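You operate a simulated robot arm through the tools that you are given. There is no shell and no other tool. Be economical: measure what you need, move in short steps, check, and stop when the job is done.

Carry out the task below with a simulated robot arm. There is one attempt and no reset: what you move stays moved.

TASK
Switch the guest microphone switch on. Then stack the filter box that says "soft" from the top of the sound table on top of the filter box labelled "warm".
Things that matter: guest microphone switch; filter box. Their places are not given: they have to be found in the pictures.

It is judged by the outcome, as a careful person would: the job done as asked, and still so three seconds after it is handed in. It fails if anything else is knocked over, pushed out of place, dropped, spilled or broken.

THE ROBOT
A 7-joint arm with a two-finger parallel gripper, fixed in place. Base frame: the origin is at the foot of the arm, x ahead of it, y to its left, z up; the work surface is at about z = 0.8. Lengths are in m, angles in rad, forces in N, time in s.
With the tool pointing down near the work surface it reaches from about 0.24 to 0.68 m from the base axis. Its first joint turns from -1.152 to 1.152 rad. Payload 2.4 kg.
Tool frame: the origin (TCP) lies between the finger pads and is the grasp point; the fingertips stand 0.03 m ahead of it; z points along the fingers, y is the line along which they close. The gripper opens to 0.094 m. The fingers are 0.028 m wide and 0.01 m thick; the gripper's body (0.05 by 0.096 m) begins 0.055 m behind the TCP.
Orientation is that of the tool frame in the base frame, as a unit quaternion [w, x, y, z]. With the fingers straight down and closing along the base's y, the tool's x points along the base's -x, its y along +y and its z along -z.

THE INTERFACE
- The arm moves only by the tool jog_arm. Its argument "rows" is a list of rows, each a list of 6 numbers: the shift along the tool's x, y, z in m, then the turn, a rotation vector about the tool's x, y, z in rad. In form: [[x, y, z, ax, ay, az], ...]. A call has 1 to 12 rows; each row is the pose to reach, as a shift and turn from the pose commanded when the call began, along the tool's axes at that moment. "grip" is the gripper command, from -1 (fully open) to 1 (shut), values between in proportion, set as the call begins (left out, the last holds). A row lasts 0.2 s, in which the tool goes at most 0.05 m and 0.15 rad; a call with a longer step from one row to the next is refused whole, and so is a gripper value outside its range. A pose out of reach is approached as far as the arm can. The call stops where the force on the tool passes 40 N (or 10 N more than at its start, if that is more) or the arm is blocked; 0.2 s more then pass. The fingers move at their own pace (about 0.153 m/s each) and stop on an object; they squeeze with about 38 N. The grip force told is the motor's: it shows also when the fingers shut on nothing. Time passes only in rows, and 0.2 s behind the last, so rows that repeat a pose let the fingers close. It gives the time, the measured TCP pose, the force on the tool (base axes), the opening and the grip force at its end, in the units of the frame above (readings bear some noise).
- Cameras (640 x 400 px; columns grow to the right, rows downward): "scene" is fixed at [0.0334, 0.4841, 1.4256]; the picture's right is [-0.70, -0.71, 0.00], its down [-0.54, 0.53, -0.65] and it looks along [0.47, -0.46, -0.76] (base axes); focal length 352 px, centre (320, 200). "wrist" rides on the gripper at [-0.037, 0, -0.058] in the tool frame; the picture's right is [0.00, -1.00, 0.00], its down [0.97, 0.00, -0.24] and it looks along [0.24, 0.00, 0.97] (tool axes); focal length 218 px, centre (320, 200).
- camera(camera): a new picture of that camera. No time passes.
- locate(camera, pixels): for up to 12 pixels [column, row] of the newest picture of that camera ("zoom" is the newest enlarged one), the place [x, y, z] in the base frame of the surface seen there, good to about 0.002 m. No time passes.
- inspect(camera, box): a new picture of the part [left, top, right, bottom] of that camera's present view, enlarged. No time passes.
- hand_in(): hands the job in; it is judged then, once.

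Work in short steps. Measure before you move; look again where a grasp or a placing could have gone wrong, and mend it. You have 80 turns and 38 pictures in all, the two below and enlarged ones among them. Open the gripper and draw the arm clear of the work before you hand the job in, unless the task says otherwise; then end with one line.

The tools are called after "Request:" as a command line: name --pt "numbers of a row" for each row, then --argument value for the rest, lists and objects as JSON in quotes. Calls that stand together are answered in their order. jog_arm: Moves the arm, as the interface text tells. Its arguments: {"type":"object","properties":{"rows":{"type":"array","items":{"type":"array","items":{"type":"number"}}},"grip":{"type":"number"}},"required":["rows"]} The other tools are called the same way: camera (camera) takes a picture; locate (camera, pixels) gives the place of the surface under pixels of a picture; inspect (camera, box) takes an enlarged picture of a part of a camera's view; hand_in () hands the job in.

At the start:

```text
clock: 0.0
position: [0.2845, 0.2018, 1.1195]
orientation: [0.0, -0.001, 1.0, -0.001]
wrist_force: [0.0, 0.7, -0.1]
gripper_width: 0.0939
gripper_force: 0.0
```

scene: 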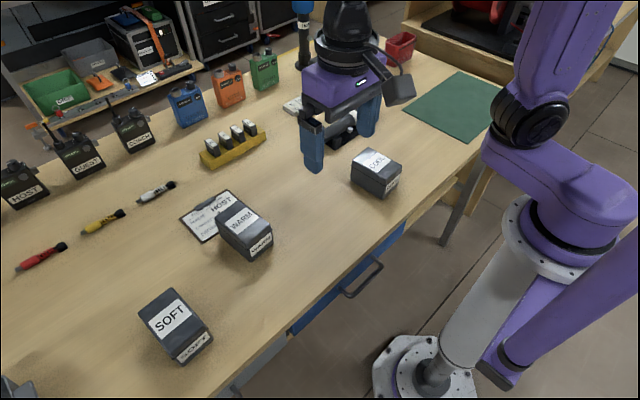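
wrist: 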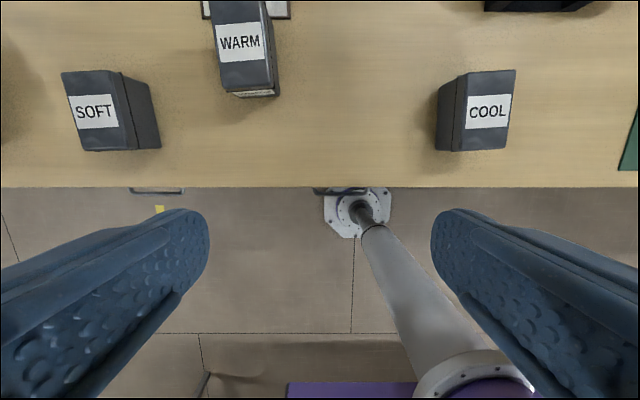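

The scene shows boxes SOFT (170,320), WARM (245,228), COOL (375,172) and packs HOST/GUEST/COACH at the left. I enlarge the packs and the boxes.

Request:
inspect --camera "scene" --box '[0, 90, 170, 220]'

Request:
inspect --camera "scene" --box '[120, 180, 300, 380]'

Request:
locate --camera "scene" --pixels '[[138, 310], [171, 288], [212, 326], [178, 347], [217, 220], [240, 200], [273, 233], [248, 250], [210, 340], [90, 165], [50, 270]]'

```text
3.08 times, centred on (85, 155) of scene
```

zoom: 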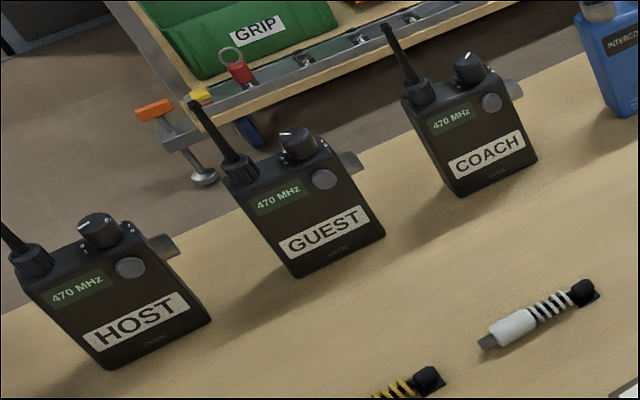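

```text
2.00 times, centred on (210, 280) of scene
```

zoom: 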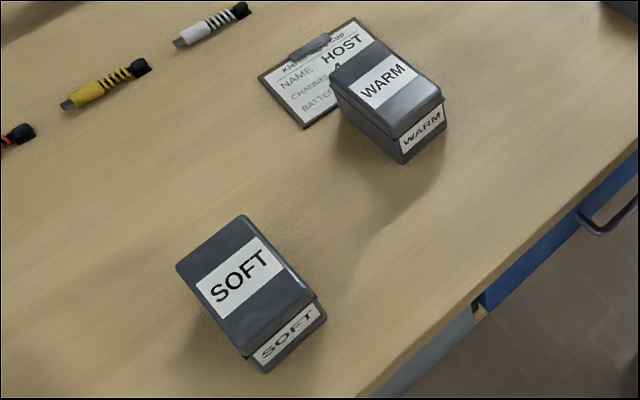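

```text
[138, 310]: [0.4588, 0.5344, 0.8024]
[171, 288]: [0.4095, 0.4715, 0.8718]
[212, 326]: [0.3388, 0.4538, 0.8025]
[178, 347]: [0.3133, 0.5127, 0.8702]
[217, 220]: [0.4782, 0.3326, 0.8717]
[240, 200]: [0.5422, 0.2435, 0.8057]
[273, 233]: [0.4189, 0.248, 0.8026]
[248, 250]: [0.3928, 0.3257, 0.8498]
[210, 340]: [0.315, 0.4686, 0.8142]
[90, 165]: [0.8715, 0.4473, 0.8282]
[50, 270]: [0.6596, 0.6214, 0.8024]
```

The GUEST pack has a knob and sits out of reach; the switch may be elsewhere. I look at the corner at (15,390) and the yellow rack at (232,145).

Request:
inspect --camera "scene" --box '[180, 60, 340, 180]'

Request:
inspect --camera "scene" --box '[0, 220, 140, 400]'

Request:
locate --camera "scene" --pixels '[[232, 145], [298, 105], [15, 390]]'

```text
3.33 times, centred on (260, 120) of scene
```

zoom: 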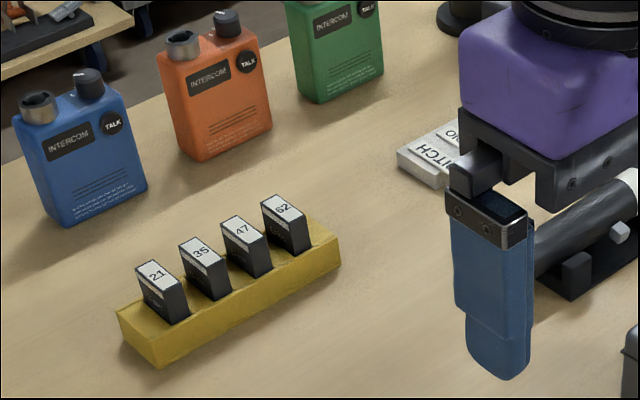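

```text
2.22 times, centred on (70, 310) of scene
```

zoom: 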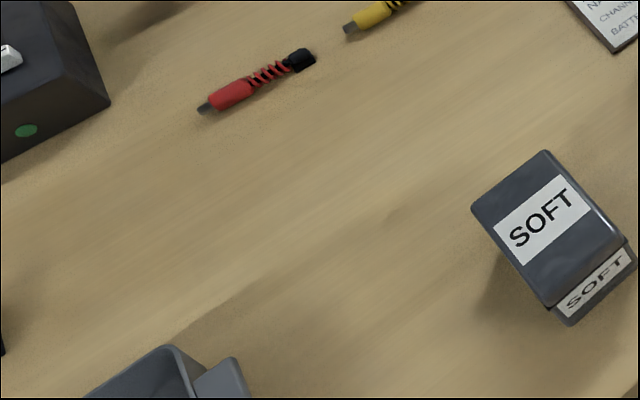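

```text
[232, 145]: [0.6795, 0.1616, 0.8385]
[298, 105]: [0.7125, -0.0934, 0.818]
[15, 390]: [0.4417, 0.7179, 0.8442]
```

There's a switch panel at the left edge (0,240) and a microphone-like item behind the gripper (345,130). I tilt the wrist camera forward to survey.

Request:
jog_arm --pt "0 0.03 0 0 -0.14 0" --pt "0 0.06 0 0 -0.28 0" --pt "0 0.09 0 0 -0.42 0" --pt "0 0.12 0 0 -0.56 0" --pt "0 0.15 0 0 -0.7 0" --pt "0 0.15 0 0 -0.7 0"

Request:
camera --camera "wrist"

Request:
camera --camera "scene"

```text
clock: 1.4
position: [0.2828, 0.3526, 1.1212]
orientation: [0.344, -0.001, 0.939, 0.001]
wrist_force: [-0.4, 0.3, 0.0]
gripper_width: 0.0939
gripper_force: 0.0
```

```text
31 pictures are left
```

wrist: 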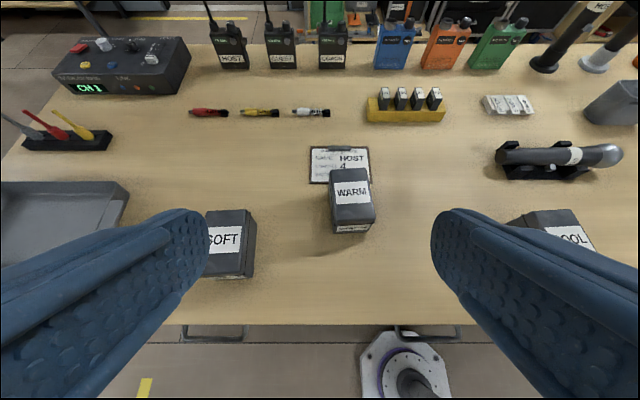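

```text
30 pictures are left
```

scene: 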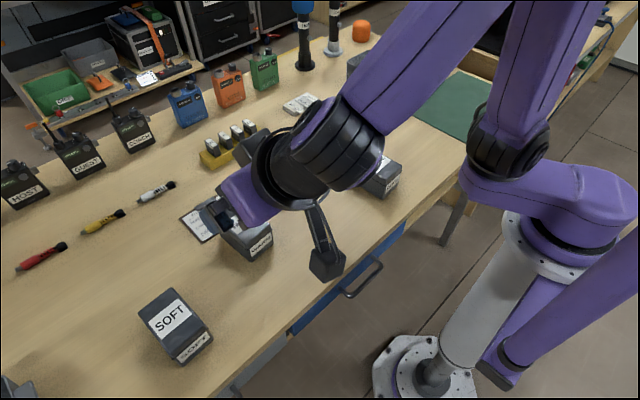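

A handheld microphone in a cradle at (560,160), plus two stand items at the upper right. I enlarge those and locate them.

Request:
inspect --camera "wrist" --box '[470, 0, 640, 190]'

Request:
inspect --camera "wrist" --box '[40, 0, 210, 110]'

Request:
locate --camera "wrist" --pixels '[[520, 155], [575, 155], [610, 153], [560, 170], [230, 60], [282, 60], [150, 58], [103, 44], [545, 65], [590, 65]]'

```text
2.11 times, centred on (555, 95) of wrist
```

zoom: 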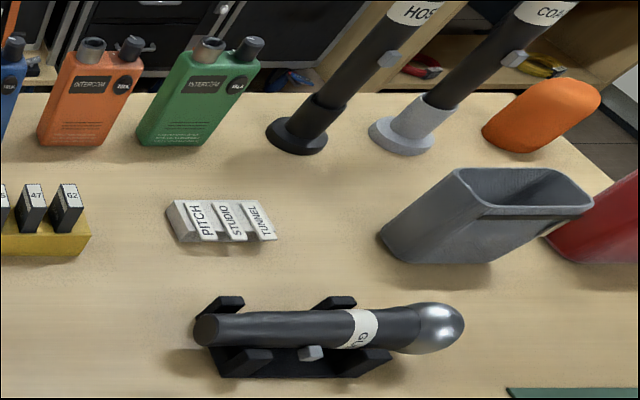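

```text
3.64 times, centred on (125, 55) of wrist
```

zoom: 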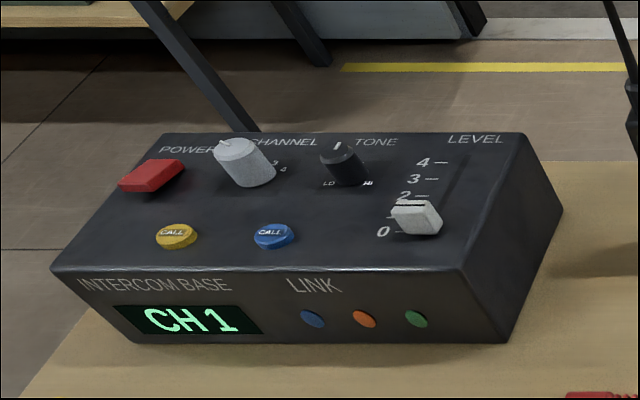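

```text
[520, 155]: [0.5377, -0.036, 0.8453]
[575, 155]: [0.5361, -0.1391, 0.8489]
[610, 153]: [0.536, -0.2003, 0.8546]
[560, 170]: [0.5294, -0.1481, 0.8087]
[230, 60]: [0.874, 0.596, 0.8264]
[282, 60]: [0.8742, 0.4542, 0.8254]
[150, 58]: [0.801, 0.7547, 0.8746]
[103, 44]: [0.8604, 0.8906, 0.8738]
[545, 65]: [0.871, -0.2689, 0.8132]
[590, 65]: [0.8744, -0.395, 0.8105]
```

The GUEST microphone lies in the cradle at about (0.537, -0.12, 0.85) with a small grey slide switch on the near side. I move over it for a closer look.

Request:
jog_arm --pt "-0.006 -0.044 0.01 0 0.04 0" --pt "-0.013 -0.088 0.021 0 0.08 0" --pt "-0.019 -0.132 0.032 0 0.12 0" --pt "-0.026 -0.176 0.042 0 0.16 0" --pt "-0.032 -0.22 0.053 0 0.2 0" --pt "-0.038 -0.264 0.064 0 0.24 0" --pt "-0.045 -0.308 0.074 0 0.28 0" --pt "-0.051 -0.352 0.085 0 0.32 0" --pt "-0.057 -0.396 0.095 0 0.36 0" --pt "-0.064 -0.44 0.106 0 0.4 0" --pt "-0.064 -0.44 0.106 0 0.4 0"

Request:
camera --camera "wrist"

```text
clock: 3.8
position: [0.4031, -0.0905, 1.082]
orientation: [0.15, 0.001, 0.989, 0.0]
wrist_force: [-0.1, 0.8, -0.2]
gripper_width: 0.0938
gripper_force: 0.1
```

```text
27 pictures are left
```

wrist: 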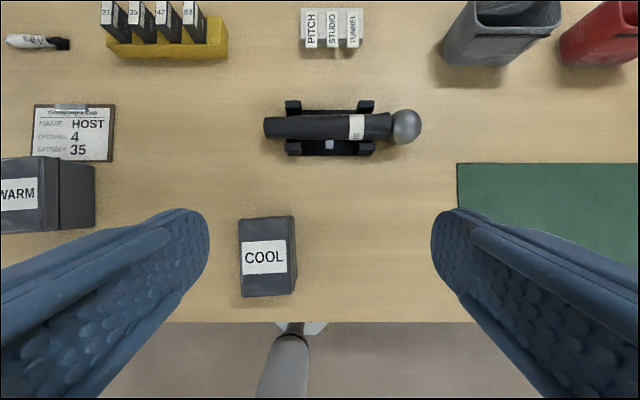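

Request:
inspect --camera "wrist" --box '[250, 85, 440, 170]'

Request:
locate --camera "wrist" --pixels '[[329, 144], [329, 147], [264, 127], [300, 118], [300, 127], [300, 136], [293, 104], [293, 150], [366, 104], [366, 150], [405, 125], [330, 155]]'

```text
3.37 times, centred on (345, 128) of wrist
```

zoom: 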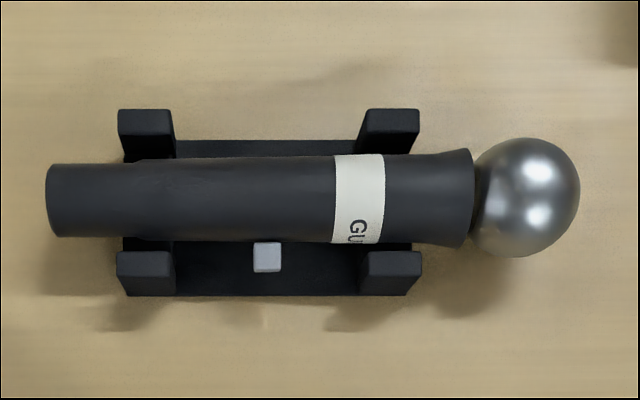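

```text
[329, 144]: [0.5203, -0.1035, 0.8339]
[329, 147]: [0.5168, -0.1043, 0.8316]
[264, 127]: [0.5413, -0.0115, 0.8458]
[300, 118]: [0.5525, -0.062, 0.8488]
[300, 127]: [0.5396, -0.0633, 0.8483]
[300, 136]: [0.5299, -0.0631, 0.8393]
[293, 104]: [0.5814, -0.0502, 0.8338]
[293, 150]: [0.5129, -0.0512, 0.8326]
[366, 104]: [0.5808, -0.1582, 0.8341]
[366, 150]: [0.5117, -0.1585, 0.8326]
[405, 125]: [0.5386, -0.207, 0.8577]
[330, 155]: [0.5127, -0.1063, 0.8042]
```

The switch knob is at about (0.515, -0.104, 0.83). I go closer with a stronger tilt to see its marking and slide direction.

Request:
jog_arm --pt "0.006 -0.003 0.03 0 -0.12 0" --pt "0.013 -0.006 0.06 0 -0.24 0" --pt "0.019 -0.008 0.09 0 -0.36 0" --pt "0.026 -0.011 0.12 0 -0.48 0" --pt "0.032 -0.014 0.15 0 -0.6 0" --pt "0.032 -0.014 0.15 0 -0.6 0"

Request:
inspect --camera "wrist" --box '[190, 100, 480, 280]'

```text
clock: 5.2
position: [0.4149, -0.1014, 0.9278]
orientation: [0.435, 0.001, 0.9, 0.0]
wrist_force: [0.6, 0.4, -1.0]
gripper_width: 0.0939
gripper_force: 0.0
```

```text
2.21 times, centred on (335, 190) of wrist
```

zoom: 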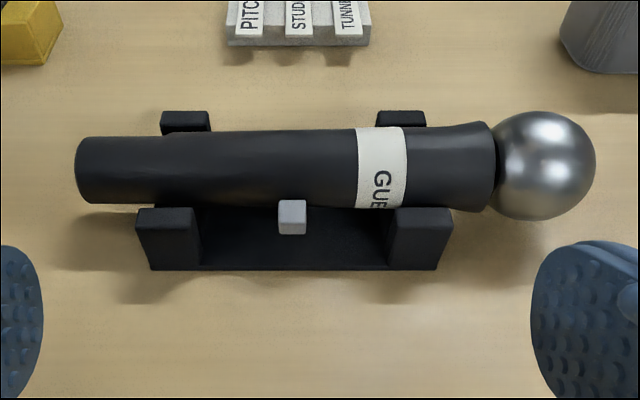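

No markings are visible from above. I shut the fingers, shift sideways clear of COOL and look from lower down.

Request:
jog_arm --pt "0 -0.03 0 0 0 0" --pt "0 -0.065 0 0 0 0" --pt "0.014 -0.065 0.002 0 -0.1 0" --pt "0.028 -0.065 0.003 0 -0.2 0" --pt "0.042 -0.065 0.005 0 -0.3 0" --pt "0.056 -0.065 0.006 0 -0.4 0" --pt "0.056 -0.065 0.006 0 -0.4 0" --grip 1

Request:
inspect --camera "wrist" --box '[150, 120, 400, 276]'

```text
clock: 6.8
position: [0.3849, -0.165, 0.8789]
orientation: [0.606, 0.001, 0.796, -0.001]
wrist_force: [-0.6, -0.2, 0.3]
gripper_width: 0.0
gripper_force: 33.1
```

```text
2.56 times, centred on (275, 198) of wrist
```

zoom: 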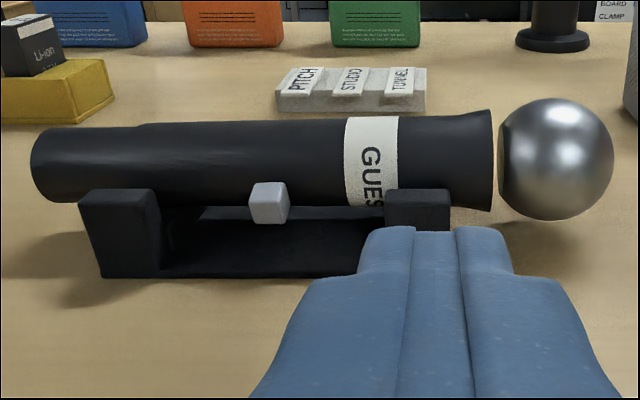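

No text is seen beside the knob; I zoom more and locate the knob's faces.

Request:
inspect --camera "wrist" --box '[225, 175, 305, 225]'

Request:
locate --camera "zoom" --pixels '[[215, 180], [260, 180], [150, 160], [420, 160], [280, 140], [240, 200]]'

```text
8.00 times, centred on (265, 200) of wrist
```

zoom: 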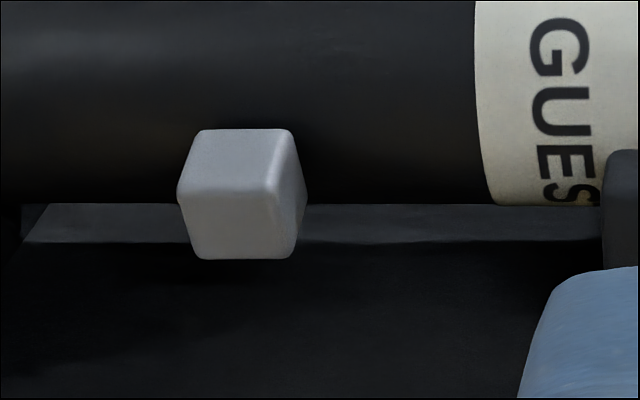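

```text
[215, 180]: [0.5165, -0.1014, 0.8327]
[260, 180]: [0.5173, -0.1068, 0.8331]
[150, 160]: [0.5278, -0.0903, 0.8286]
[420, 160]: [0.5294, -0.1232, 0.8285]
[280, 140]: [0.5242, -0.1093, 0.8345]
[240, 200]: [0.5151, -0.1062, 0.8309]
```

The knob spans y ≈ -0.098…-0.110, x 0.513–0.526, z ≈ 0.826–0.836, no marking. I back up and compare with the HOST and COACH microphones' switches.

Request:
jog_arm --pt "-0.024 -0.02 -0.01 0 0 0" --pt "-0.048 -0.04 -0.02 0 0 0" --pt "-0.072 -0.06 -0.03 0 0 0" --pt "-0.096 -0.08 -0.04 0 0 0" --pt "-0.12 -0.1 -0.05 0 -0.1 0" --pt "-0.12 -0.1 -0.05 0 -0.2 0" --pt "-0.12 -0.1 -0.05 0 -0.2 0"

Request:
camera --camera "wrist"

```text
clock: 8.4
position: [0.3671, -0.2669, 1.0086]
orientation: [0.681, 0.0, 0.732, 0.0]
wrist_force: [0.7, -0.6, 0.0]
gripper_width: 0.0003
gripper_force: 32.9
out of reach, approached as far as the arm can: row 2, 3, 4
```

```text
22 pictures are left
```

wrist: 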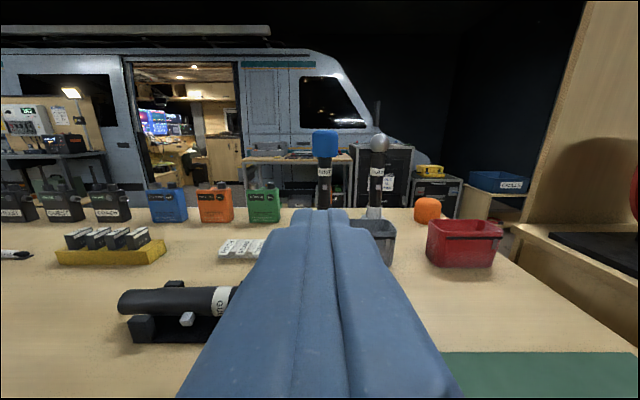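

Request:
inspect --camera "wrist" --box '[300, 120, 410, 220]'

Request:
locate --camera "zoom" --pixels '[[20, 20]]'

```text
4.00 times, centred on (355, 170) of wrist
```

zoom: 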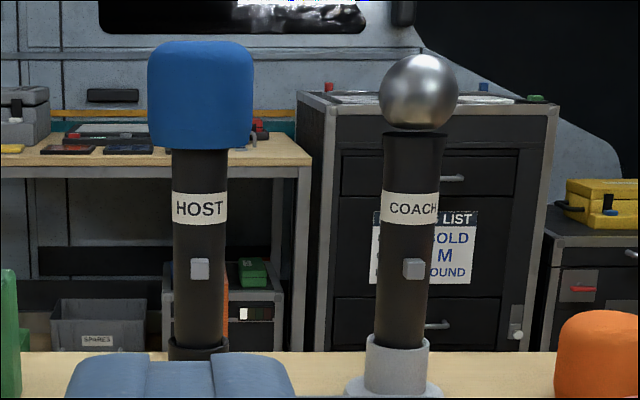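

```text
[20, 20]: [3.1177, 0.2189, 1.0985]
```

I measure label-to-knob distances on HOST, COACH, and GUEST for comparison.

Request:
locate --camera "zoom" --pixels '[[200, 193], [200, 223], [200, 260], [200, 278], [413, 191], [413, 221], [413, 260], [413, 278], [200, 150], [413, 135]]'

Request:
inspect --camera "wrist" --box '[100, 270, 260, 350]'

```text
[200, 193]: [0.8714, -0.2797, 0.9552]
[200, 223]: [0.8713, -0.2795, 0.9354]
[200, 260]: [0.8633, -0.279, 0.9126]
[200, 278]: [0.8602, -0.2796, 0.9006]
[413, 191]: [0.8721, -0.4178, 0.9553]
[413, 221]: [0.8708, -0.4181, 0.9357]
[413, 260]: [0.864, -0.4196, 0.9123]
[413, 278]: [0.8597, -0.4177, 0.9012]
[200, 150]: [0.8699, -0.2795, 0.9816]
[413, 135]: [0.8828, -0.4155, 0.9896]
```

```text
4.00 times, centred on (180, 310) of wrist
```

zoom: 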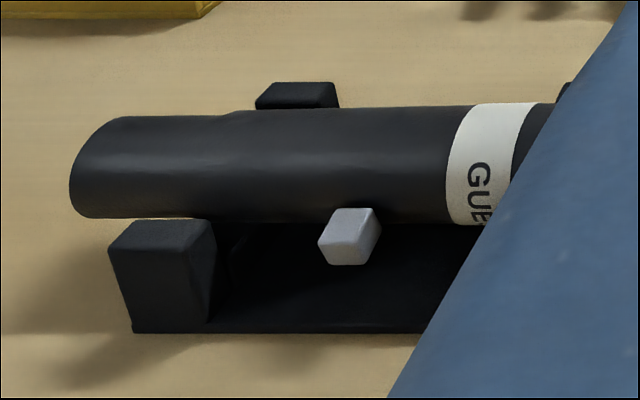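

HOST and COACH knobs sit in the same place relative to their labels as GUEST's (about 0.037 m below the label), so it's a slide switch, likely to be pushed toward the head (−y). I return the tool to vertical above the knob's tail side.

Request:
jog_arm --pt "-0.001 0.017 0.013 0 0.136 0" --pt "-0.002 0.033 0.025 0 0.272 0" --pt "-0.003 0.05 0.038 0 0.408 0" --pt "-0.004 0.067 0.051 0 0.545 0" --pt "-0.005 0.084 0.064 0 0.681 0" --pt "-0.006 0.1 0.076 0 0.817 0" --pt "-0.007 0.117 0.089 0 0.953 0" --pt "-0.008 0.134 0.102 0 1.089 0" --pt "-0.009 0.15 0.114 0 1.226 0" --pt "-0.0095 0.167 0.127 0 1.362 0" --pt "-0.0102 0.184 0.1396 0 1.498 0" --pt "-0.0102 0.184 0.1396 0 1.498 0"

Request:
camera --camera "wrist"

```text
clock: 11.0
position: [0.5029, -0.0785, 0.9819]
orientation: [0.091, 0.012, 0.994, 0.061]
wrist_force: [-0.2, 0.2, 0.0]
gripper_width: 0.0002
gripper_force: 33.1
out of reach, approached as far as the arm can: row 8, 9, 10, 11, 12
```

```text
19 pictures are left
```

wrist: 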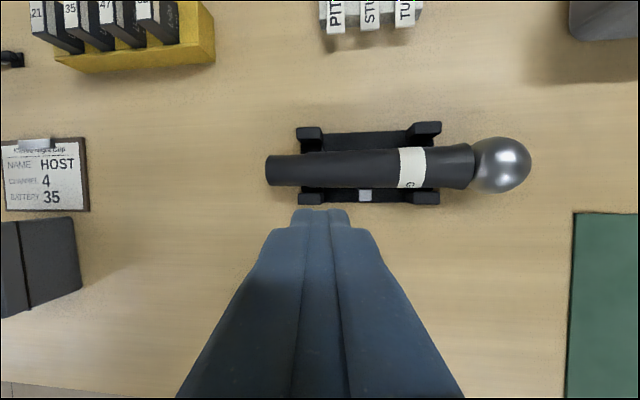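

The tool is at pitch 0.18 with a slight twist; I correct the orientation with a small turn, rising a little.

Request:
jog_arm --pt "0 0 -0.01 0.06 0.09 -0.012" --pt "0 0 -0.02 0.122 0.182 -0.024" --pt "0 0 -0.02 0.122 0.182 -0.024" --pt "0 0 -0.02 0.122 0.182 -0.024"

```text
clock: 12.0
position: [0.5038, -0.0776, 0.9804]
orientation: [0.091, 0.01, 0.994, 0.061]
wrist_force: [0.0, 1.0, -0.3]
gripper_width: 0.0
gripper_force: 33.1
out of reach, approached as far as the arm can: row 1, 2, 3, 4
```

The arm is at some limit; I try backing toward the base by 0.08 while straightening.

Request:
jog_arm --pt "0.02 0 -0.01 0 0 0" --pt "0.04 0 -0.01 0 0 0" --pt "0.06 0 -0.01 0 0.0 0" --pt "0.08 0 -0.01 0.06 0.09 -0.012" --pt "0.08 0 -0.01 0.122 0.182 -0.024" --pt "0.08 0 -0.01 0.122 0.182 -0.024"

```text
clock: 13.4
position: [0.4318, -0.0658, 0.967]
orientation: [0.055, 0.009, 0.997, 0.05]
wrist_force: [-0.3, 0.5, 0.1]
gripper_width: 0.0
gripper_force: 33.2
out of reach, approached as far as the arm can: row 4, 5, 6
```

Still limited. I look at the arm's posture.

Request:
camera --camera "scene"

```text
18 pictures are left
```

scene: 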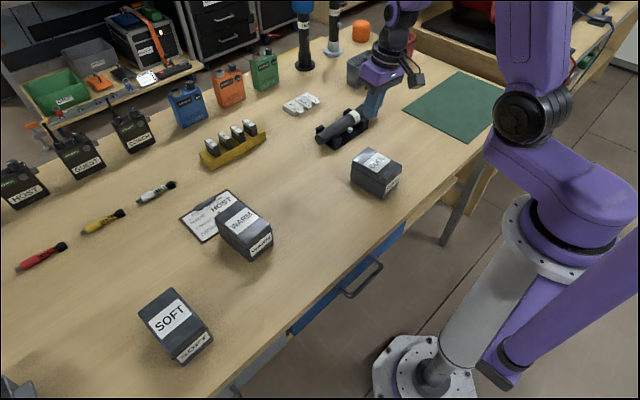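

I go back toward the starting pose area (x 0.30, y 0.15, z 1.1) while straightening, to unwind.

Request:
jog_arm --pt "0.02 0.02 -0.03 0 0 0" --pt "0.04 0.05 -0.06 0 0 0" --pt "0.07 0.08 -0.09 0 0 0" --pt "0.1 0.11 -0.12 0 0 0" --pt "0.12 0.14 -0.14 0 0 0" --pt "0.14 0.17 -0.15 0 0 0" --pt "0.14 0.2 -0.15 0 0 0" --pt "0.14 0.22 -0.15 0.05 0.05 -0.01" --pt "0.14 0.22 -0.15 0.1 0.11 -0.02" --pt "0.14 0.22 -0.15 0.1 0.11 -0.02"

```text
refused: row 3 steps farther than a row can; nothing moved
```

Request:
jog_arm --pt "0.02 0.02 -0.025 0 0 0" --pt "0.04 0.045 -0.05 0 0 0" --pt "0.065 0.07 -0.075 0 0 0" --pt "0.09 0.095 -0.1 0 0 0" --pt "0.11 0.12 -0.125 0 0 0" --pt "0.13 0.15 -0.14 0 0 0" --pt "0.14 0.18 -0.15 0 0 0" --pt "0.14 0.21 -0.15 0.05 0.05 -0.01" --pt "0.14 0.22 -0.15 0.1 0.11 -0.02" --pt "0.14 0.22 -0.15 0.1 0.11 -0.02"

```text
clock: 15.6
position: [0.2864, 0.1119, 1.0765]
orientation: [0.064, 0.006, 0.993, 0.096]
wrist_force: [1.0, -0.1, 0.0]
gripper_width: 0.0002
gripper_force: 33.2
out of reach, approached as far as the arm can: row 1, 2, 3, 4, 5, 6, 7, 8, 9, 10
```

Still at a limit. I pitch out the other way (ay −0.5), take out the twist there, and see.

Request:
jog_arm --pt "0 0 0 0 -0.14 0" --pt "0 0 0 0 -0.28 0" --pt "0 0 0 0 -0.42 0" --pt "0 0 0 0 -0.56 0" --pt "0 0 0 0 -0.56 0"

```text
clock: 16.8
position: [0.3225, 0.0747, 1.1139]
orientation: [0.336, 0.032, 0.937, 0.09]
wrist_force: [0.4, 0.4, -0.4]
gripper_width: 0.0
gripper_force: 32.9
out of reach, approached as far as the arm can: row 2, 3, 4, 5
```

Request:
jog_arm --pt "0 0.02 0 0.05 0 -0.04" --pt "0 0.04 0 0.1 0 -0.08" --pt "0 0.06 0 0.147 -0.01 -0.122" --pt "0 0.08 0 0.147 -0.01 -0.122" --pt "0 0.08 0 0.147 -0.01 -0.122"

Request:
camera --camera "scene"

```text
clock: 18.0
position: [0.3302, 0.1111, 1.1291]
orientation: [0.341, 0.005, 0.94, 0.017]
wrist_force: [0.4, 1.0, 0.5]
gripper_width: 0.0002
gripper_force: 33.0
out of reach, approached as far as the arm can: row 1, 2, 3, 4, 5
```

```text
17 pictures are left
```

scene: 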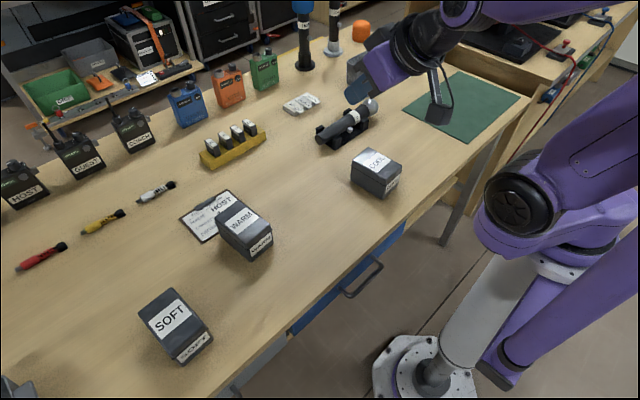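

The elbow has swung right (base joint likely at its limit). I move toward +y at this tilt to bring it back.

Request:
jog_arm --pt "0 0.04 0 0 0 0" --pt "0 0.08 0 0 0 0" --pt "0 0.12 0 0 0 0" --pt "0 0.16 0 0 0 0" --pt "0 0.2 0 0 0 0" --pt "0 0.24 0 0 0 0" --pt "0 0.24 0 0 0 0"

Request:
camera --camera "scene"

```text
clock: 19.6
position: [0.3697, 0.1535, 1.0802]
orientation: [0.35, -0.012, 0.936, 0.034]
wrist_force: [-0.1, 1.0, 0.3]
gripper_width: 0.0
gripper_force: 32.8
out of reach, approached as far as the arm can: row 1, 2, 3, 4, 5, 6, 7
```

```text
16 pictures are left
```

scene: 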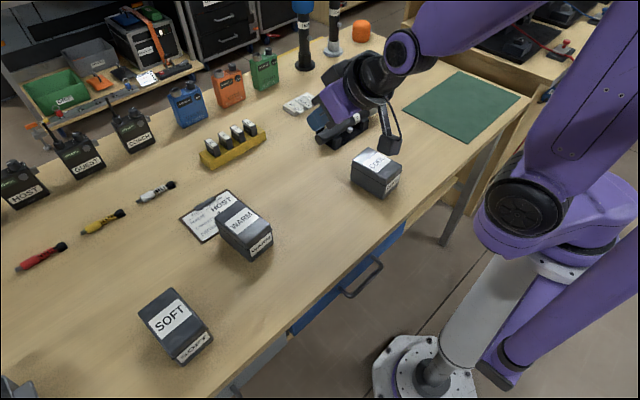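

I'll extend the arm forward and up (nearly straight), which takes the slack out of the elbow, then come back in.

Request:
jog_arm --pt "-0.036 0 0.006 0 -0.08 0" --pt "-0.072 0 0.012 0 -0.16 0" --pt "-0.108 0 0.018 0 -0.24 0" --pt "-0.144 0 0.024 0 -0.32 0" --pt "-0.18 0 0.03 0 -0.4 0" --pt "-0.216 0 0.036 0 -0.48 0" --pt "-0.252 0 0.042 0 -0.56 0" --pt "-0.288 0 0.048 0 -0.6 0" --pt "-0.33 0 0.06 0 -0.6 0" --pt "-0.37 0 0.07 0 -0.6 0" --pt "-0.37 0 0.07 0 -0.6 0"

Request:
camera --camera "scene"

```text
clock: 22.0
position: [0.693, 0.1578, 1.2664]
orientation: [0.611, -0.002, 0.791, 0.037]
wrist_force: [0.5, 0.8, 0.1]
gripper_width: 0.0
gripper_force: 32.6
```

```text
15 pictures are left
```

scene: 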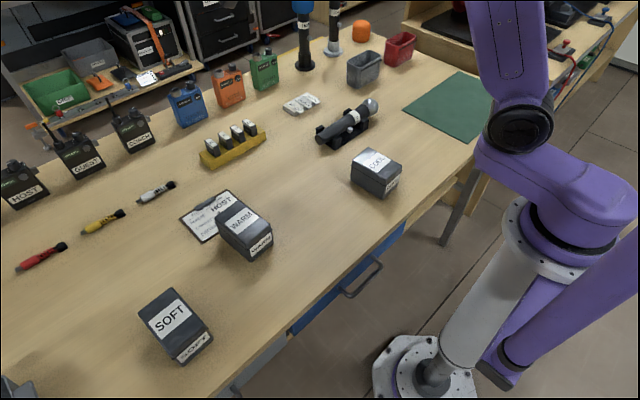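

The arm posture is healthy again and the command was reached. I come back in to vertical over the microphone at z≈1.0.

Request:
jog_arm --pt "0.028 -0.02 -0.01 0.007 0.12 0" --pt "0.055 -0.04 -0.0205 0.0145 0.239 0" --pt "0.083 -0.06 -0.031 0.022 0.359 0" --pt "0.111 -0.08 -0.041 0.029 0.478 0" --pt "0.138 -0.1 -0.051 0.036 0.598 0" --pt "0.166 -0.12 -0.0615 0.044 0.718 0" --pt "0.194 -0.14 -0.072 0.051 0.837 0" --pt "0.221 -0.16 -0.082 0.058 0.957 0" --pt "0.249 -0.18 -0.092 0.065 1.077 0" --pt "0.277 -0.2 -0.1025 0.073 1.196 0" --pt "0.304 -0.218 -0.1127 0.08 1.316 0" --pt "0.304 -0.218 -0.1127 0.08 1.316 0"

```text
clock: 24.6
position: [0.5169, -0.0537, 0.9878]
orientation: [-0.002, 0.0, 1.0, -0.001]
wrist_force: [0.2, -0.8, -0.6]
gripper_width: 0.0001
gripper_force: 33.6
```

Vertical now. I align to (0.508, -0.083) and descend to z≈0.90.

Request:
jog_arm --pt "0.009 -0.029 0.02 0 0 0" --pt "0.009 -0.029 0.055 0 0 0" --pt "0.009 -0.029 0.085 0 0 0" --pt "0.009 -0.029 0.085 0 0 0"

Request:
camera --camera "wrist"

```text
clock: 25.6
position: [0.5053, -0.0839, 0.9046]
orientation: [-0.002, -0.001, 1.0, -0.002]
wrist_force: [0.1, 0.5, -0.5]
gripper_width: 0.0
gripper_force: 33.0
```

```text
14 pictures are left
```

wrist: 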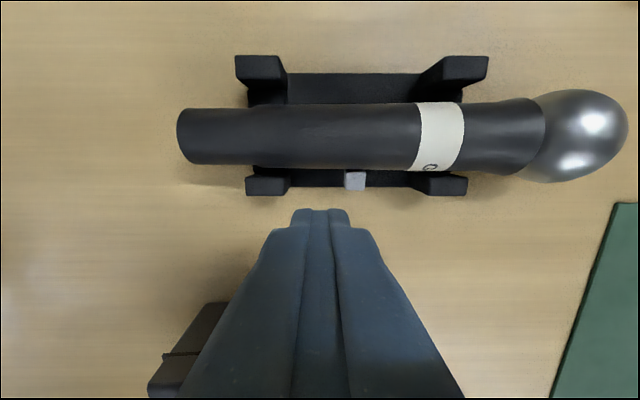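

I refine measurements of the knob, arms and microphone body from this view.

Request:
locate --camera "wrist" --pixels '[[346, 180], [355, 185], [364, 180], [355, 174], [355, 162], [288, 186], [426, 186], [270, 180], [320, 180], [355, 193], [300, 212], [345, 212]]'

```text
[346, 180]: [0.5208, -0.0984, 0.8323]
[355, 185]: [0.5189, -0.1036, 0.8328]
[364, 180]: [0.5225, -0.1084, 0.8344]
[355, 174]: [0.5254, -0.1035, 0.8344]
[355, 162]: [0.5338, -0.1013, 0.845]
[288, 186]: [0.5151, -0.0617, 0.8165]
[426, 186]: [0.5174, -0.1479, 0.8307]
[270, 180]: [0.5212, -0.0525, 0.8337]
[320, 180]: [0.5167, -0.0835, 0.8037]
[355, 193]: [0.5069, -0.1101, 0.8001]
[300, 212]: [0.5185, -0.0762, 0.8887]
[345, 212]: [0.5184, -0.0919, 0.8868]
```

Knob: x 0.516–0.527, y −0.098…−0.109, top z 0.834. I descend beside it (tip z≈0.818), x +0.004.

Request:
jog_arm --pt "-0.004 0.001 0.02 0 0 0" --pt "-0.004 0.001 0.04 0 0 0" --pt "-0.004 0.001 0.056 0 0 0" --pt "-0.004 0.001 0.056 0 0 0"

```text
clock: 26.6
position: [0.5085, -0.083, 0.8487]
orientation: [-0.001, 0.0, 1.0, -0.003]
wrist_force: [0.5, -0.1, 0.4]
gripper_width: 0.0
gripper_force: 32.9
```

No contact yet. I push slowly toward the head by 0.011.

Request:
jog_arm --pt "0 -0.002 0 0 0 0" --pt "0 -0.004 0 0 0 0" --pt "0 -0.006 0 0 0 0" --pt "0 -0.007 0 0 0 0" --pt "0 -0.008 0 0 0 0" --pt "0 -0.009 0 0 0 0" --pt "0 -0.01 0 0 0 0" --pt "0 -0.011 0 0 0 0"

Request:
camera --camera "wrist"

```text
clock: 28.4
position: [0.5104, -0.0923, 0.8485]
orientation: [-0.001, -0.001, 1.0, -0.002]
wrist_force: [-0.4, 0.4, -0.2]
gripper_width: 0.0
gripper_force: 32.5
```

```text
13 pictures are left
```

wrist: 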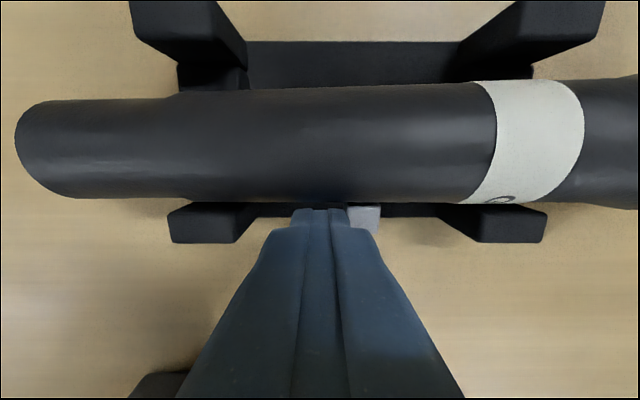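

Finger now beside the knob at (365,215). I continue pushing another 0.008.

Request:
jog_arm --pt "0 -0.001 0 0 0 0" --pt "0 -0.002 0 0 0 0" --pt "0 -0.003 0 0 0 0" --pt "0 -0.004 0 0 0 0" --pt "0 -0.005 0 0 0 0" --pt "0 -0.006 0 0 0 0" --pt "0 -0.007 0 0 0 0" --pt "0 -0.008 0 0 0 0"

Request:
camera --camera "wrist"

```text
clock: 30.2
position: [0.5095, -0.1007, 0.8472]
orientation: [-0.002, -0.001, 1.0, -0.002]
wrist_force: [0.1, 1.4, 0.3]
gripper_width: 0.0001
gripper_force: 33.4
```

```text
12 pictures are left
```

wrist: 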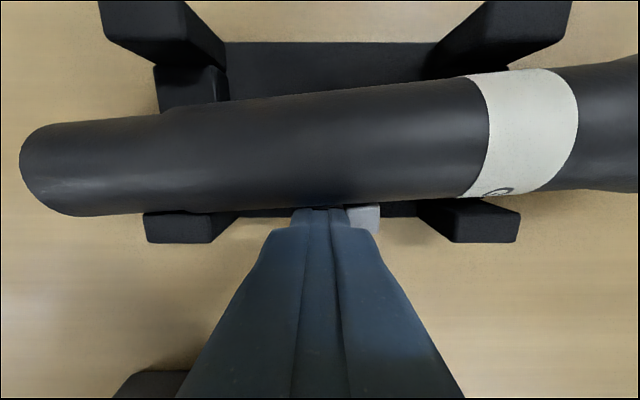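

The force rose only to 1.4 N and the whole microphone slid/yawed with the finger. I stop, back off and raise to measure the knob relative to the label.

Request:
jog_arm --pt "0 0.004 0 0 0 0" --pt "0 0.006 -0.04 0 0 0" --pt "0.0 0.006 -0.08 0 0 0" --pt "0.01 0.006 -0.1 0 0 0" --pt "0.01 0.006 -0.1 0 0 0"

Request:
inspect --camera "wrist" --box '[180, 60, 580, 280]'

```text
clock: 31.4
position: [0.4992, -0.0946, 0.949]
orientation: [-0.001, -0.001, 1.0, -0.002]
wrist_force: [0.6, 0.2, 1.2]
gripper_width: 0.0
gripper_force: 33.6
```

```text
1.60 times, centred on (380, 170) of wrist
```

zoom: 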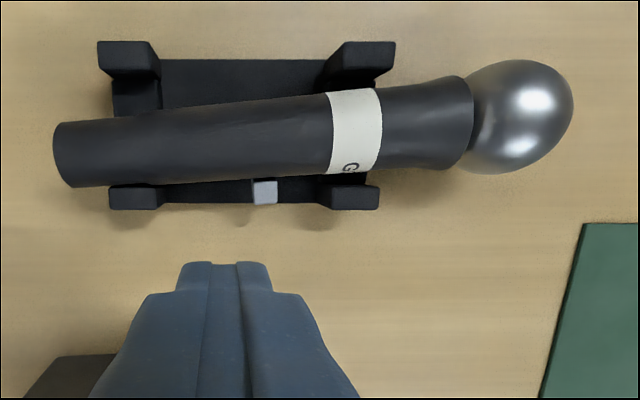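

Request:
locate --camera "zoom" --pixels '[[254, 192], [276, 190], [265, 186], [328, 165], [326, 120], [65, 150], [110, 150], [200, 135], [300, 125], [430, 120], [550, 110], [345, 200]]'

```text
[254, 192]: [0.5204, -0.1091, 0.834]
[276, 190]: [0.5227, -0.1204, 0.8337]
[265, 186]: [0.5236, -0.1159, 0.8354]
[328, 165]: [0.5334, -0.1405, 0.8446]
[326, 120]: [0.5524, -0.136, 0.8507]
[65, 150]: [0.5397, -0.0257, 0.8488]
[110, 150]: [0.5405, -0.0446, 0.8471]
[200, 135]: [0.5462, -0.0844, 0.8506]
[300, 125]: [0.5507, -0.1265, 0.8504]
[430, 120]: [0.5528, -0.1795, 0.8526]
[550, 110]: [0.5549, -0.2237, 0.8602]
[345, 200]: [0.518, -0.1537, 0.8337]
```

Knob-to-label gap is unchanged (0.0257 vs 0.0255): the microphone moved about 10 mm, the knob did not — it may already be at that stop. I'll place the finger on the knob's head side (y≈−0.134) and push gently toward the tail, which also returns the microphone.

Request:
jog_arm --pt "-0.005 -0.04 0.02 0 0 0" --pt "-0.01 -0.04 0.055 0 0 0" --pt "-0.01 -0.04 0.08 0 0 0" --pt "-0.01 -0.04 0.1 0 0 0" --pt "-0.01 -0.04 0.1 0 0 0" --pt "-0.01 -0.037 0.1 0 0 0" --pt "-0.01 -0.034 0.1 0 0 0" --pt "-0.01 -0.032 0.1 0 0 0" --pt "-0.01 -0.03 0.1 0 0 0" --pt "-0.01 -0.028 0.1 0 0 0" --pt "-0.01 -0.026 0.1 0 0 0"

Request:
camera --camera "wrist"

```text
clock: 33.8
position: [0.509, -0.1199, 0.8475]
orientation: [-0.002, -0.001, 1.0, -0.002]
wrist_force: [0.4, -1.6, 0.6]
gripper_width: 0.0
gripper_force: 33.2
```

```text
10 pictures are left
```

wrist: 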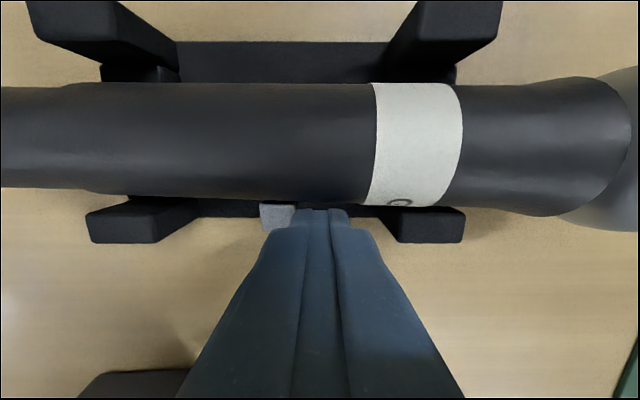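

The microphone is straight again. I measure the knob and label now.

Request:
locate --camera "wrist" --pixels '[[262, 215], [270, 215], [285, 215], [368, 200], [372, 150], [374, 100], [20, 140], [300, 140]]'

```text
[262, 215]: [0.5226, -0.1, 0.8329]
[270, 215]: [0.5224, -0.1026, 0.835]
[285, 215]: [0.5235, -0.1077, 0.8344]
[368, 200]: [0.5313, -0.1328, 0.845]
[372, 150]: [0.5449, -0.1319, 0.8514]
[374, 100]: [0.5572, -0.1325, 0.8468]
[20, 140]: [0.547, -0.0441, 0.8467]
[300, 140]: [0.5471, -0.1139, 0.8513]
```

Knob center −0.1045, label edge −0.1325 (gap 0.028): inconclusive. I push 0.008 more toward the tail and remeasure.

Request:
jog_arm --pt "0 0.001 0 0 0 0" --pt "0 0.002 0 0 0 0" --pt "0 0.003 0 0 0 0" --pt "0 0.004 0 0 0 0" --pt "0 0.005 0 0 0 0" --pt "0 0.006 0 0 0 0" --pt "0 0.007 0 0 0 0" --pt "0 0.008 0 0 0 0"

Request:
camera --camera "wrist"

Request:
locate --camera "wrist" --pixels '[[262, 215], [270, 215], [285, 215], [368, 200], [372, 150], [374, 100], [330, 140]]'

```text
clock: 35.6
position: [0.509, -0.1117, 0.8476]
orientation: [-0.002, -0.002, 1.0, -0.002]
wrist_force: [0.1, -1.0, -0.5]
gripper_width: 0.0001
gripper_force: 33.5
```

```text
9 pictures are left
```

wrist: 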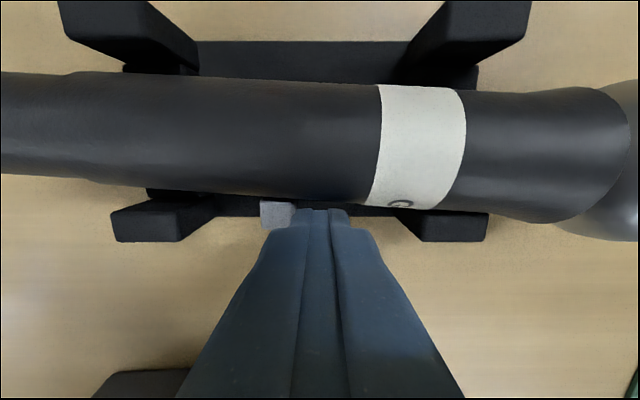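

```text
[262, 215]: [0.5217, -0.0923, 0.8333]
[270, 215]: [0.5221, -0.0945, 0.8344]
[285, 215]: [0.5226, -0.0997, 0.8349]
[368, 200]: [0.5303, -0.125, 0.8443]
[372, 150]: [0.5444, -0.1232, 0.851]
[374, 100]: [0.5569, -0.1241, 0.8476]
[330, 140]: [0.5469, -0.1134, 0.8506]
```

Gap still 0.028: the switch's own resistance exceeds the loose microphone's friction. So the microphone must be held: I'll grasp its body at the label and slide it so the knob presses on the cradle's tail-side arm. First back off, rise, open and yaw −90°.

Request:
jog_arm --pt "0 -0.004 0 0 0 0" --pt "0 -0.004 -0.04 0 0 0" --pt "0 -0.004 -0.08 0 0 0" --pt "-0.01 -0.006 -0.11 0 0 -0.14" --pt "-0.02 -0.008 -0.11 0 0 -0.28" --pt "-0.03 -0.01 -0.11 0 0 -0.42" --pt "-0.034 -0.012 -0.11 0 0 -0.56" --pt "-0.034 -0.014 -0.11 0 0 -0.7" --pt "-0.034 -0.016 -0.11 0 0 -0.84" --pt "-0.034 -0.016 -0.11 0 0 -0.98" --pt "-0.034 -0.016 -0.11 0 0 -1.12" --pt "-0.034 -0.016 -0.11 0 0 -1.26"

Request:
jog_arm --pt "0 0 0 0 0 -0.14" --pt "0 0 0 0 0 -0.28" --pt "0 0 0 0 0 -0.311" --pt "0 0 0 0 0 -0.311" --grip -1

Request:
camera --camera "wrist"

```text
clock: 38.2
position: [0.5438, -0.1262, 0.9586]
orientation: [-0.001, -0.591, 0.807, 0.0]
wrist_force: [0.3, 1.0, -0.4]
gripper_width: 0.0002
gripper_force: 33.2
```

```text
clock: 39.2
position: [0.5446, -0.1272, 0.957]
orientation: [0.003, 0.708, -0.706, 0.0]
wrist_force: [-0.7, 0.1, 0.1]
gripper_width: 0.0942
gripper_force: 0.1
```

```text
8 pictures are left
```

wrist: 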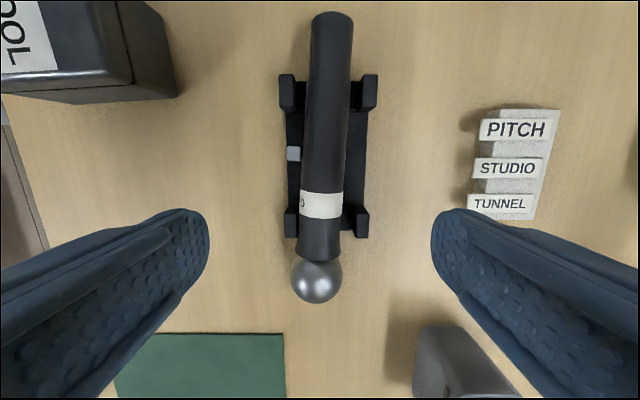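

Yaw done; picture top is +y. I measure the knob, arms and microphone.

Request:
locate --camera "wrist" --pixels '[[293, 148], [293, 158], [288, 78], [288, 107], [292, 210], [292, 234], [370, 108], [362, 210], [322, 190], [322, 218], [330, 18], [300, 165]]'

```text
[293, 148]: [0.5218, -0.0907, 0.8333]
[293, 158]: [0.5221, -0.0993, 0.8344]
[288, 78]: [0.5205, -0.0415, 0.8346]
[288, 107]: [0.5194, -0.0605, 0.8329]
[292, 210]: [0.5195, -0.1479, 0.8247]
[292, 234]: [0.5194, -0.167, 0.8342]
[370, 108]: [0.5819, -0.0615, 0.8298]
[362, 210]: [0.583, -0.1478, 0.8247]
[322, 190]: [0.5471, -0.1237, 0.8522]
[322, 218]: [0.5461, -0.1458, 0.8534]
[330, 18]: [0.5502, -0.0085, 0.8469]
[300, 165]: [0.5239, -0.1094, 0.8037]
```

Knob y −0.090…−0.1005, tail arm face −0.061, head arm face −0.148. I descend at y≈−0.126 to z≈0.846 and close.

Request:
jog_arm --pt "0 0 0.03 0 0 0" --pt "0 0 0.06 0 0 0" --pt "0 0 0.09 0 0 0" --pt "0 0 0.111 0 0 0" --pt "0 0 0.111 0 0 0"

Request:
jog_arm --pt "0 0 0 0 0 0" --pt "0 0 0 0 0 0" --pt "0 0 0 0 0 0" --grip 1

```text
clock: 40.4
position: [0.5415, -0.1278, 0.846]
orientation: [0.001, 0.708, -0.707, 0.0]
wrist_force: [-0.2, 0.7, -0.7]
gripper_width: 0.0938
gripper_force: 0.0
```

```text
clock: 41.2
position: [0.5428, -0.1273, 0.8463]
orientation: [0.002, 0.708, -0.706, 0.001]
wrist_force: [3.1, 1.2, 0.6]
gripper_width: 0.0357
gripper_force: 37.8
```

Grasped (0.0357 wide). I slide the microphone +y: 0.024 quickly, then in 2 mm steps so the knob meets the arm.

Request:
jog_arm --pt "-0.008 0 0 0 0 0" --pt "-0.016 0 0 0 0 0" --pt "-0.024 0 0 0 0 0" --pt "-0.026 0 0 0 0 0" --pt "-0.028 0 0 0 0 0" --pt "-0.03 0 0 0 0 0" --pt "-0.032 0 0 0 0 0" --pt "-0.034 0 0 0 0 0"

Request:
camera --camera "wrist"

```text
clock: 43.0
position: [0.5454, -0.1006, 0.8466]
orientation: [-0.002, -0.706, 0.708, -0.002]
wrist_force: [10.0, -32.5, 6.9]
gripper_width: 0.036
gripper_force: 38.8
```

```text
7 pictures are left
```

wrist: 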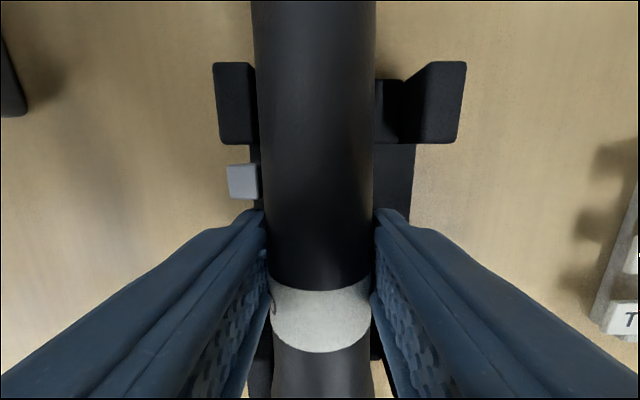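

Force reached 32 N, yet the knob (242,180) hasn't met the arm (235,145): the flare/ball must be stopping on the head-side arms. I measure.

Request:
locate --camera "wrist" --pixels '[[242, 167], [242, 195], [235, 140], [235, 70], [425, 140], [320, 292], [315, 200], [230, 180]]'

```text
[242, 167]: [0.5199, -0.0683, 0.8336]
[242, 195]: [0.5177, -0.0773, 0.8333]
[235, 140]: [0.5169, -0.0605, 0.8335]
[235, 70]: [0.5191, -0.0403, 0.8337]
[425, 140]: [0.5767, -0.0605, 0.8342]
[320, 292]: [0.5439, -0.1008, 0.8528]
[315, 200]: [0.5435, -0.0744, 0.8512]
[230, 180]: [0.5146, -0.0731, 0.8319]
```

The cradle did not budge under 32 N, so it is fixed and a good anvil, but the flare blocks this direction. I'll lift the microphone 0.05 and use the outer face (y≈−0.168) of the head-side arm instead.

Request:
jog_arm --pt "0.006 0 0 0 0 0" --pt "0.01 0 0 0 0 0" --pt "0.01 0 -0.02 0 0 0" --pt "0.01 0 -0.045 0 0 0" --pt "0.01 0 -0.06 0 0 0" --pt "0.01 0 -0.06 0 0 0"

Request:
camera --camera "wrist"

Request:
locate --camera "wrist" --pixels '[[242, 167], [242, 195], [235, 180], [320, 292], [320, 200], [250, 180], [320, 100]]'

```text
clock: 44.4
position: [0.5445, -0.1033, 0.905]
orientation: [0.003, 0.707, -0.707, 0.0]
wrist_force: [-0.2, 0.4, -2.8]
gripper_width: 0.0357
gripper_force: 37.8
```

```text
6 pictures are left
```

wrist: 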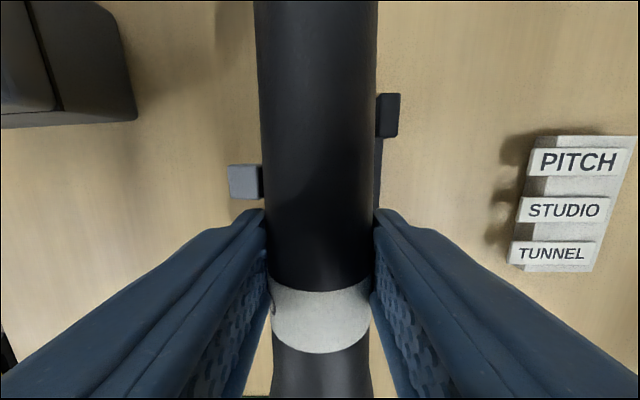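

```text
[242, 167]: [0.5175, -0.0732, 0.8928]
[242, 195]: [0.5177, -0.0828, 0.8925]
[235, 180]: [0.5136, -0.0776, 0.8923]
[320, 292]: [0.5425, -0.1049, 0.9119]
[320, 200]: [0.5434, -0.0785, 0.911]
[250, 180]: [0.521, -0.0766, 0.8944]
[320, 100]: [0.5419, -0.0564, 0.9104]
```

Microphone held (≈2.8 N), knob tail face at −0.0715. I shift 0.104 toward −y, then lower 0.058 so the knob sits just beyond the head arm.

Request:
jog_arm --pt "0.03 0 0 0 0 0" --pt "0.06 0 0 0 0 0" --pt "0.09 0 0 0 0 0" --pt "0.105 0 0 0 0 0" --pt "0.105 0 0.02 0 0 0" --pt "0.105 0 0.04 0 0 0" --pt "0.105 0 0.05 0 0 0" --pt "0.105 0 0.057 0 0 0" --pt "0.105 0 0.057 0 0 0"

Request:
camera --camera "wrist"

Request:
locate --camera "wrist" --pixels '[[242, 167], [242, 195], [235, 140], [235, 180], [320, 292], [235, 100], [425, 120]]'

```text
clock: 46.4
position: [0.5438, -0.2092, 0.8499]
orientation: [0.001, 0.708, -0.706, 0.0]
wrist_force: [0.4, -0.1, -2.4]
gripper_width: 0.0351
gripper_force: 37.9
```

```text
5 pictures are left
```

wrist: 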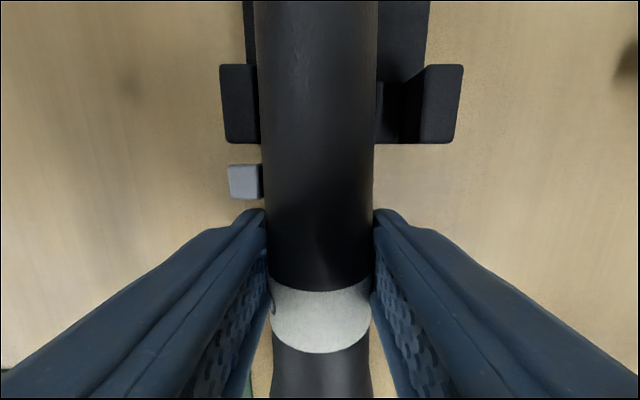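

```text
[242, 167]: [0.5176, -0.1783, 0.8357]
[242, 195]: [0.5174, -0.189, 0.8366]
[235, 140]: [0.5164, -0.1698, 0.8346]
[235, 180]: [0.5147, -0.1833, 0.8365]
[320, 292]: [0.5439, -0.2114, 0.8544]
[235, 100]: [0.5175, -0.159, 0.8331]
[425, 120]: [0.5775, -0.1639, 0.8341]
```

Well placed: knob 8 mm past the arm. I lower 3 mm and pull +y in small steps to 0.016.

Request:
jog_arm --pt "0 0 0.003 0 0 0" --pt "-0.004 0 0.003 0 0 0" --pt "-0.007 0 0.003 0 0 0" --pt "-0.009 0 0.003 0 0 0" --pt "-0.01 0 0.003 0 0 0" --pt "-0.011 0 0.003 0 0 0" --pt "-0.012 0 0.003 0 0 0" --pt "-0.013 0 0.003 0 0 0" --pt "-0.014 0 0.003 0 0 0" --pt "-0.015 0 0.003 0 0 0" --pt "-0.016 0 0.003 0 0 0" --pt "-0.016 0 0.003 0 0 0"

Request:
locate --camera "wrist" --pixels '[[242, 167]]'

```text
clock: 49.0
position: [0.5425, -0.1966, 0.8489]
orientation: [-0.003, -0.706, 0.708, -0.002]
wrist_force: [3.8, -27.6, -4.3]
gripper_width: 0.0356
gripper_force: 37.7
```

```text
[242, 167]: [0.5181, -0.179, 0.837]
```

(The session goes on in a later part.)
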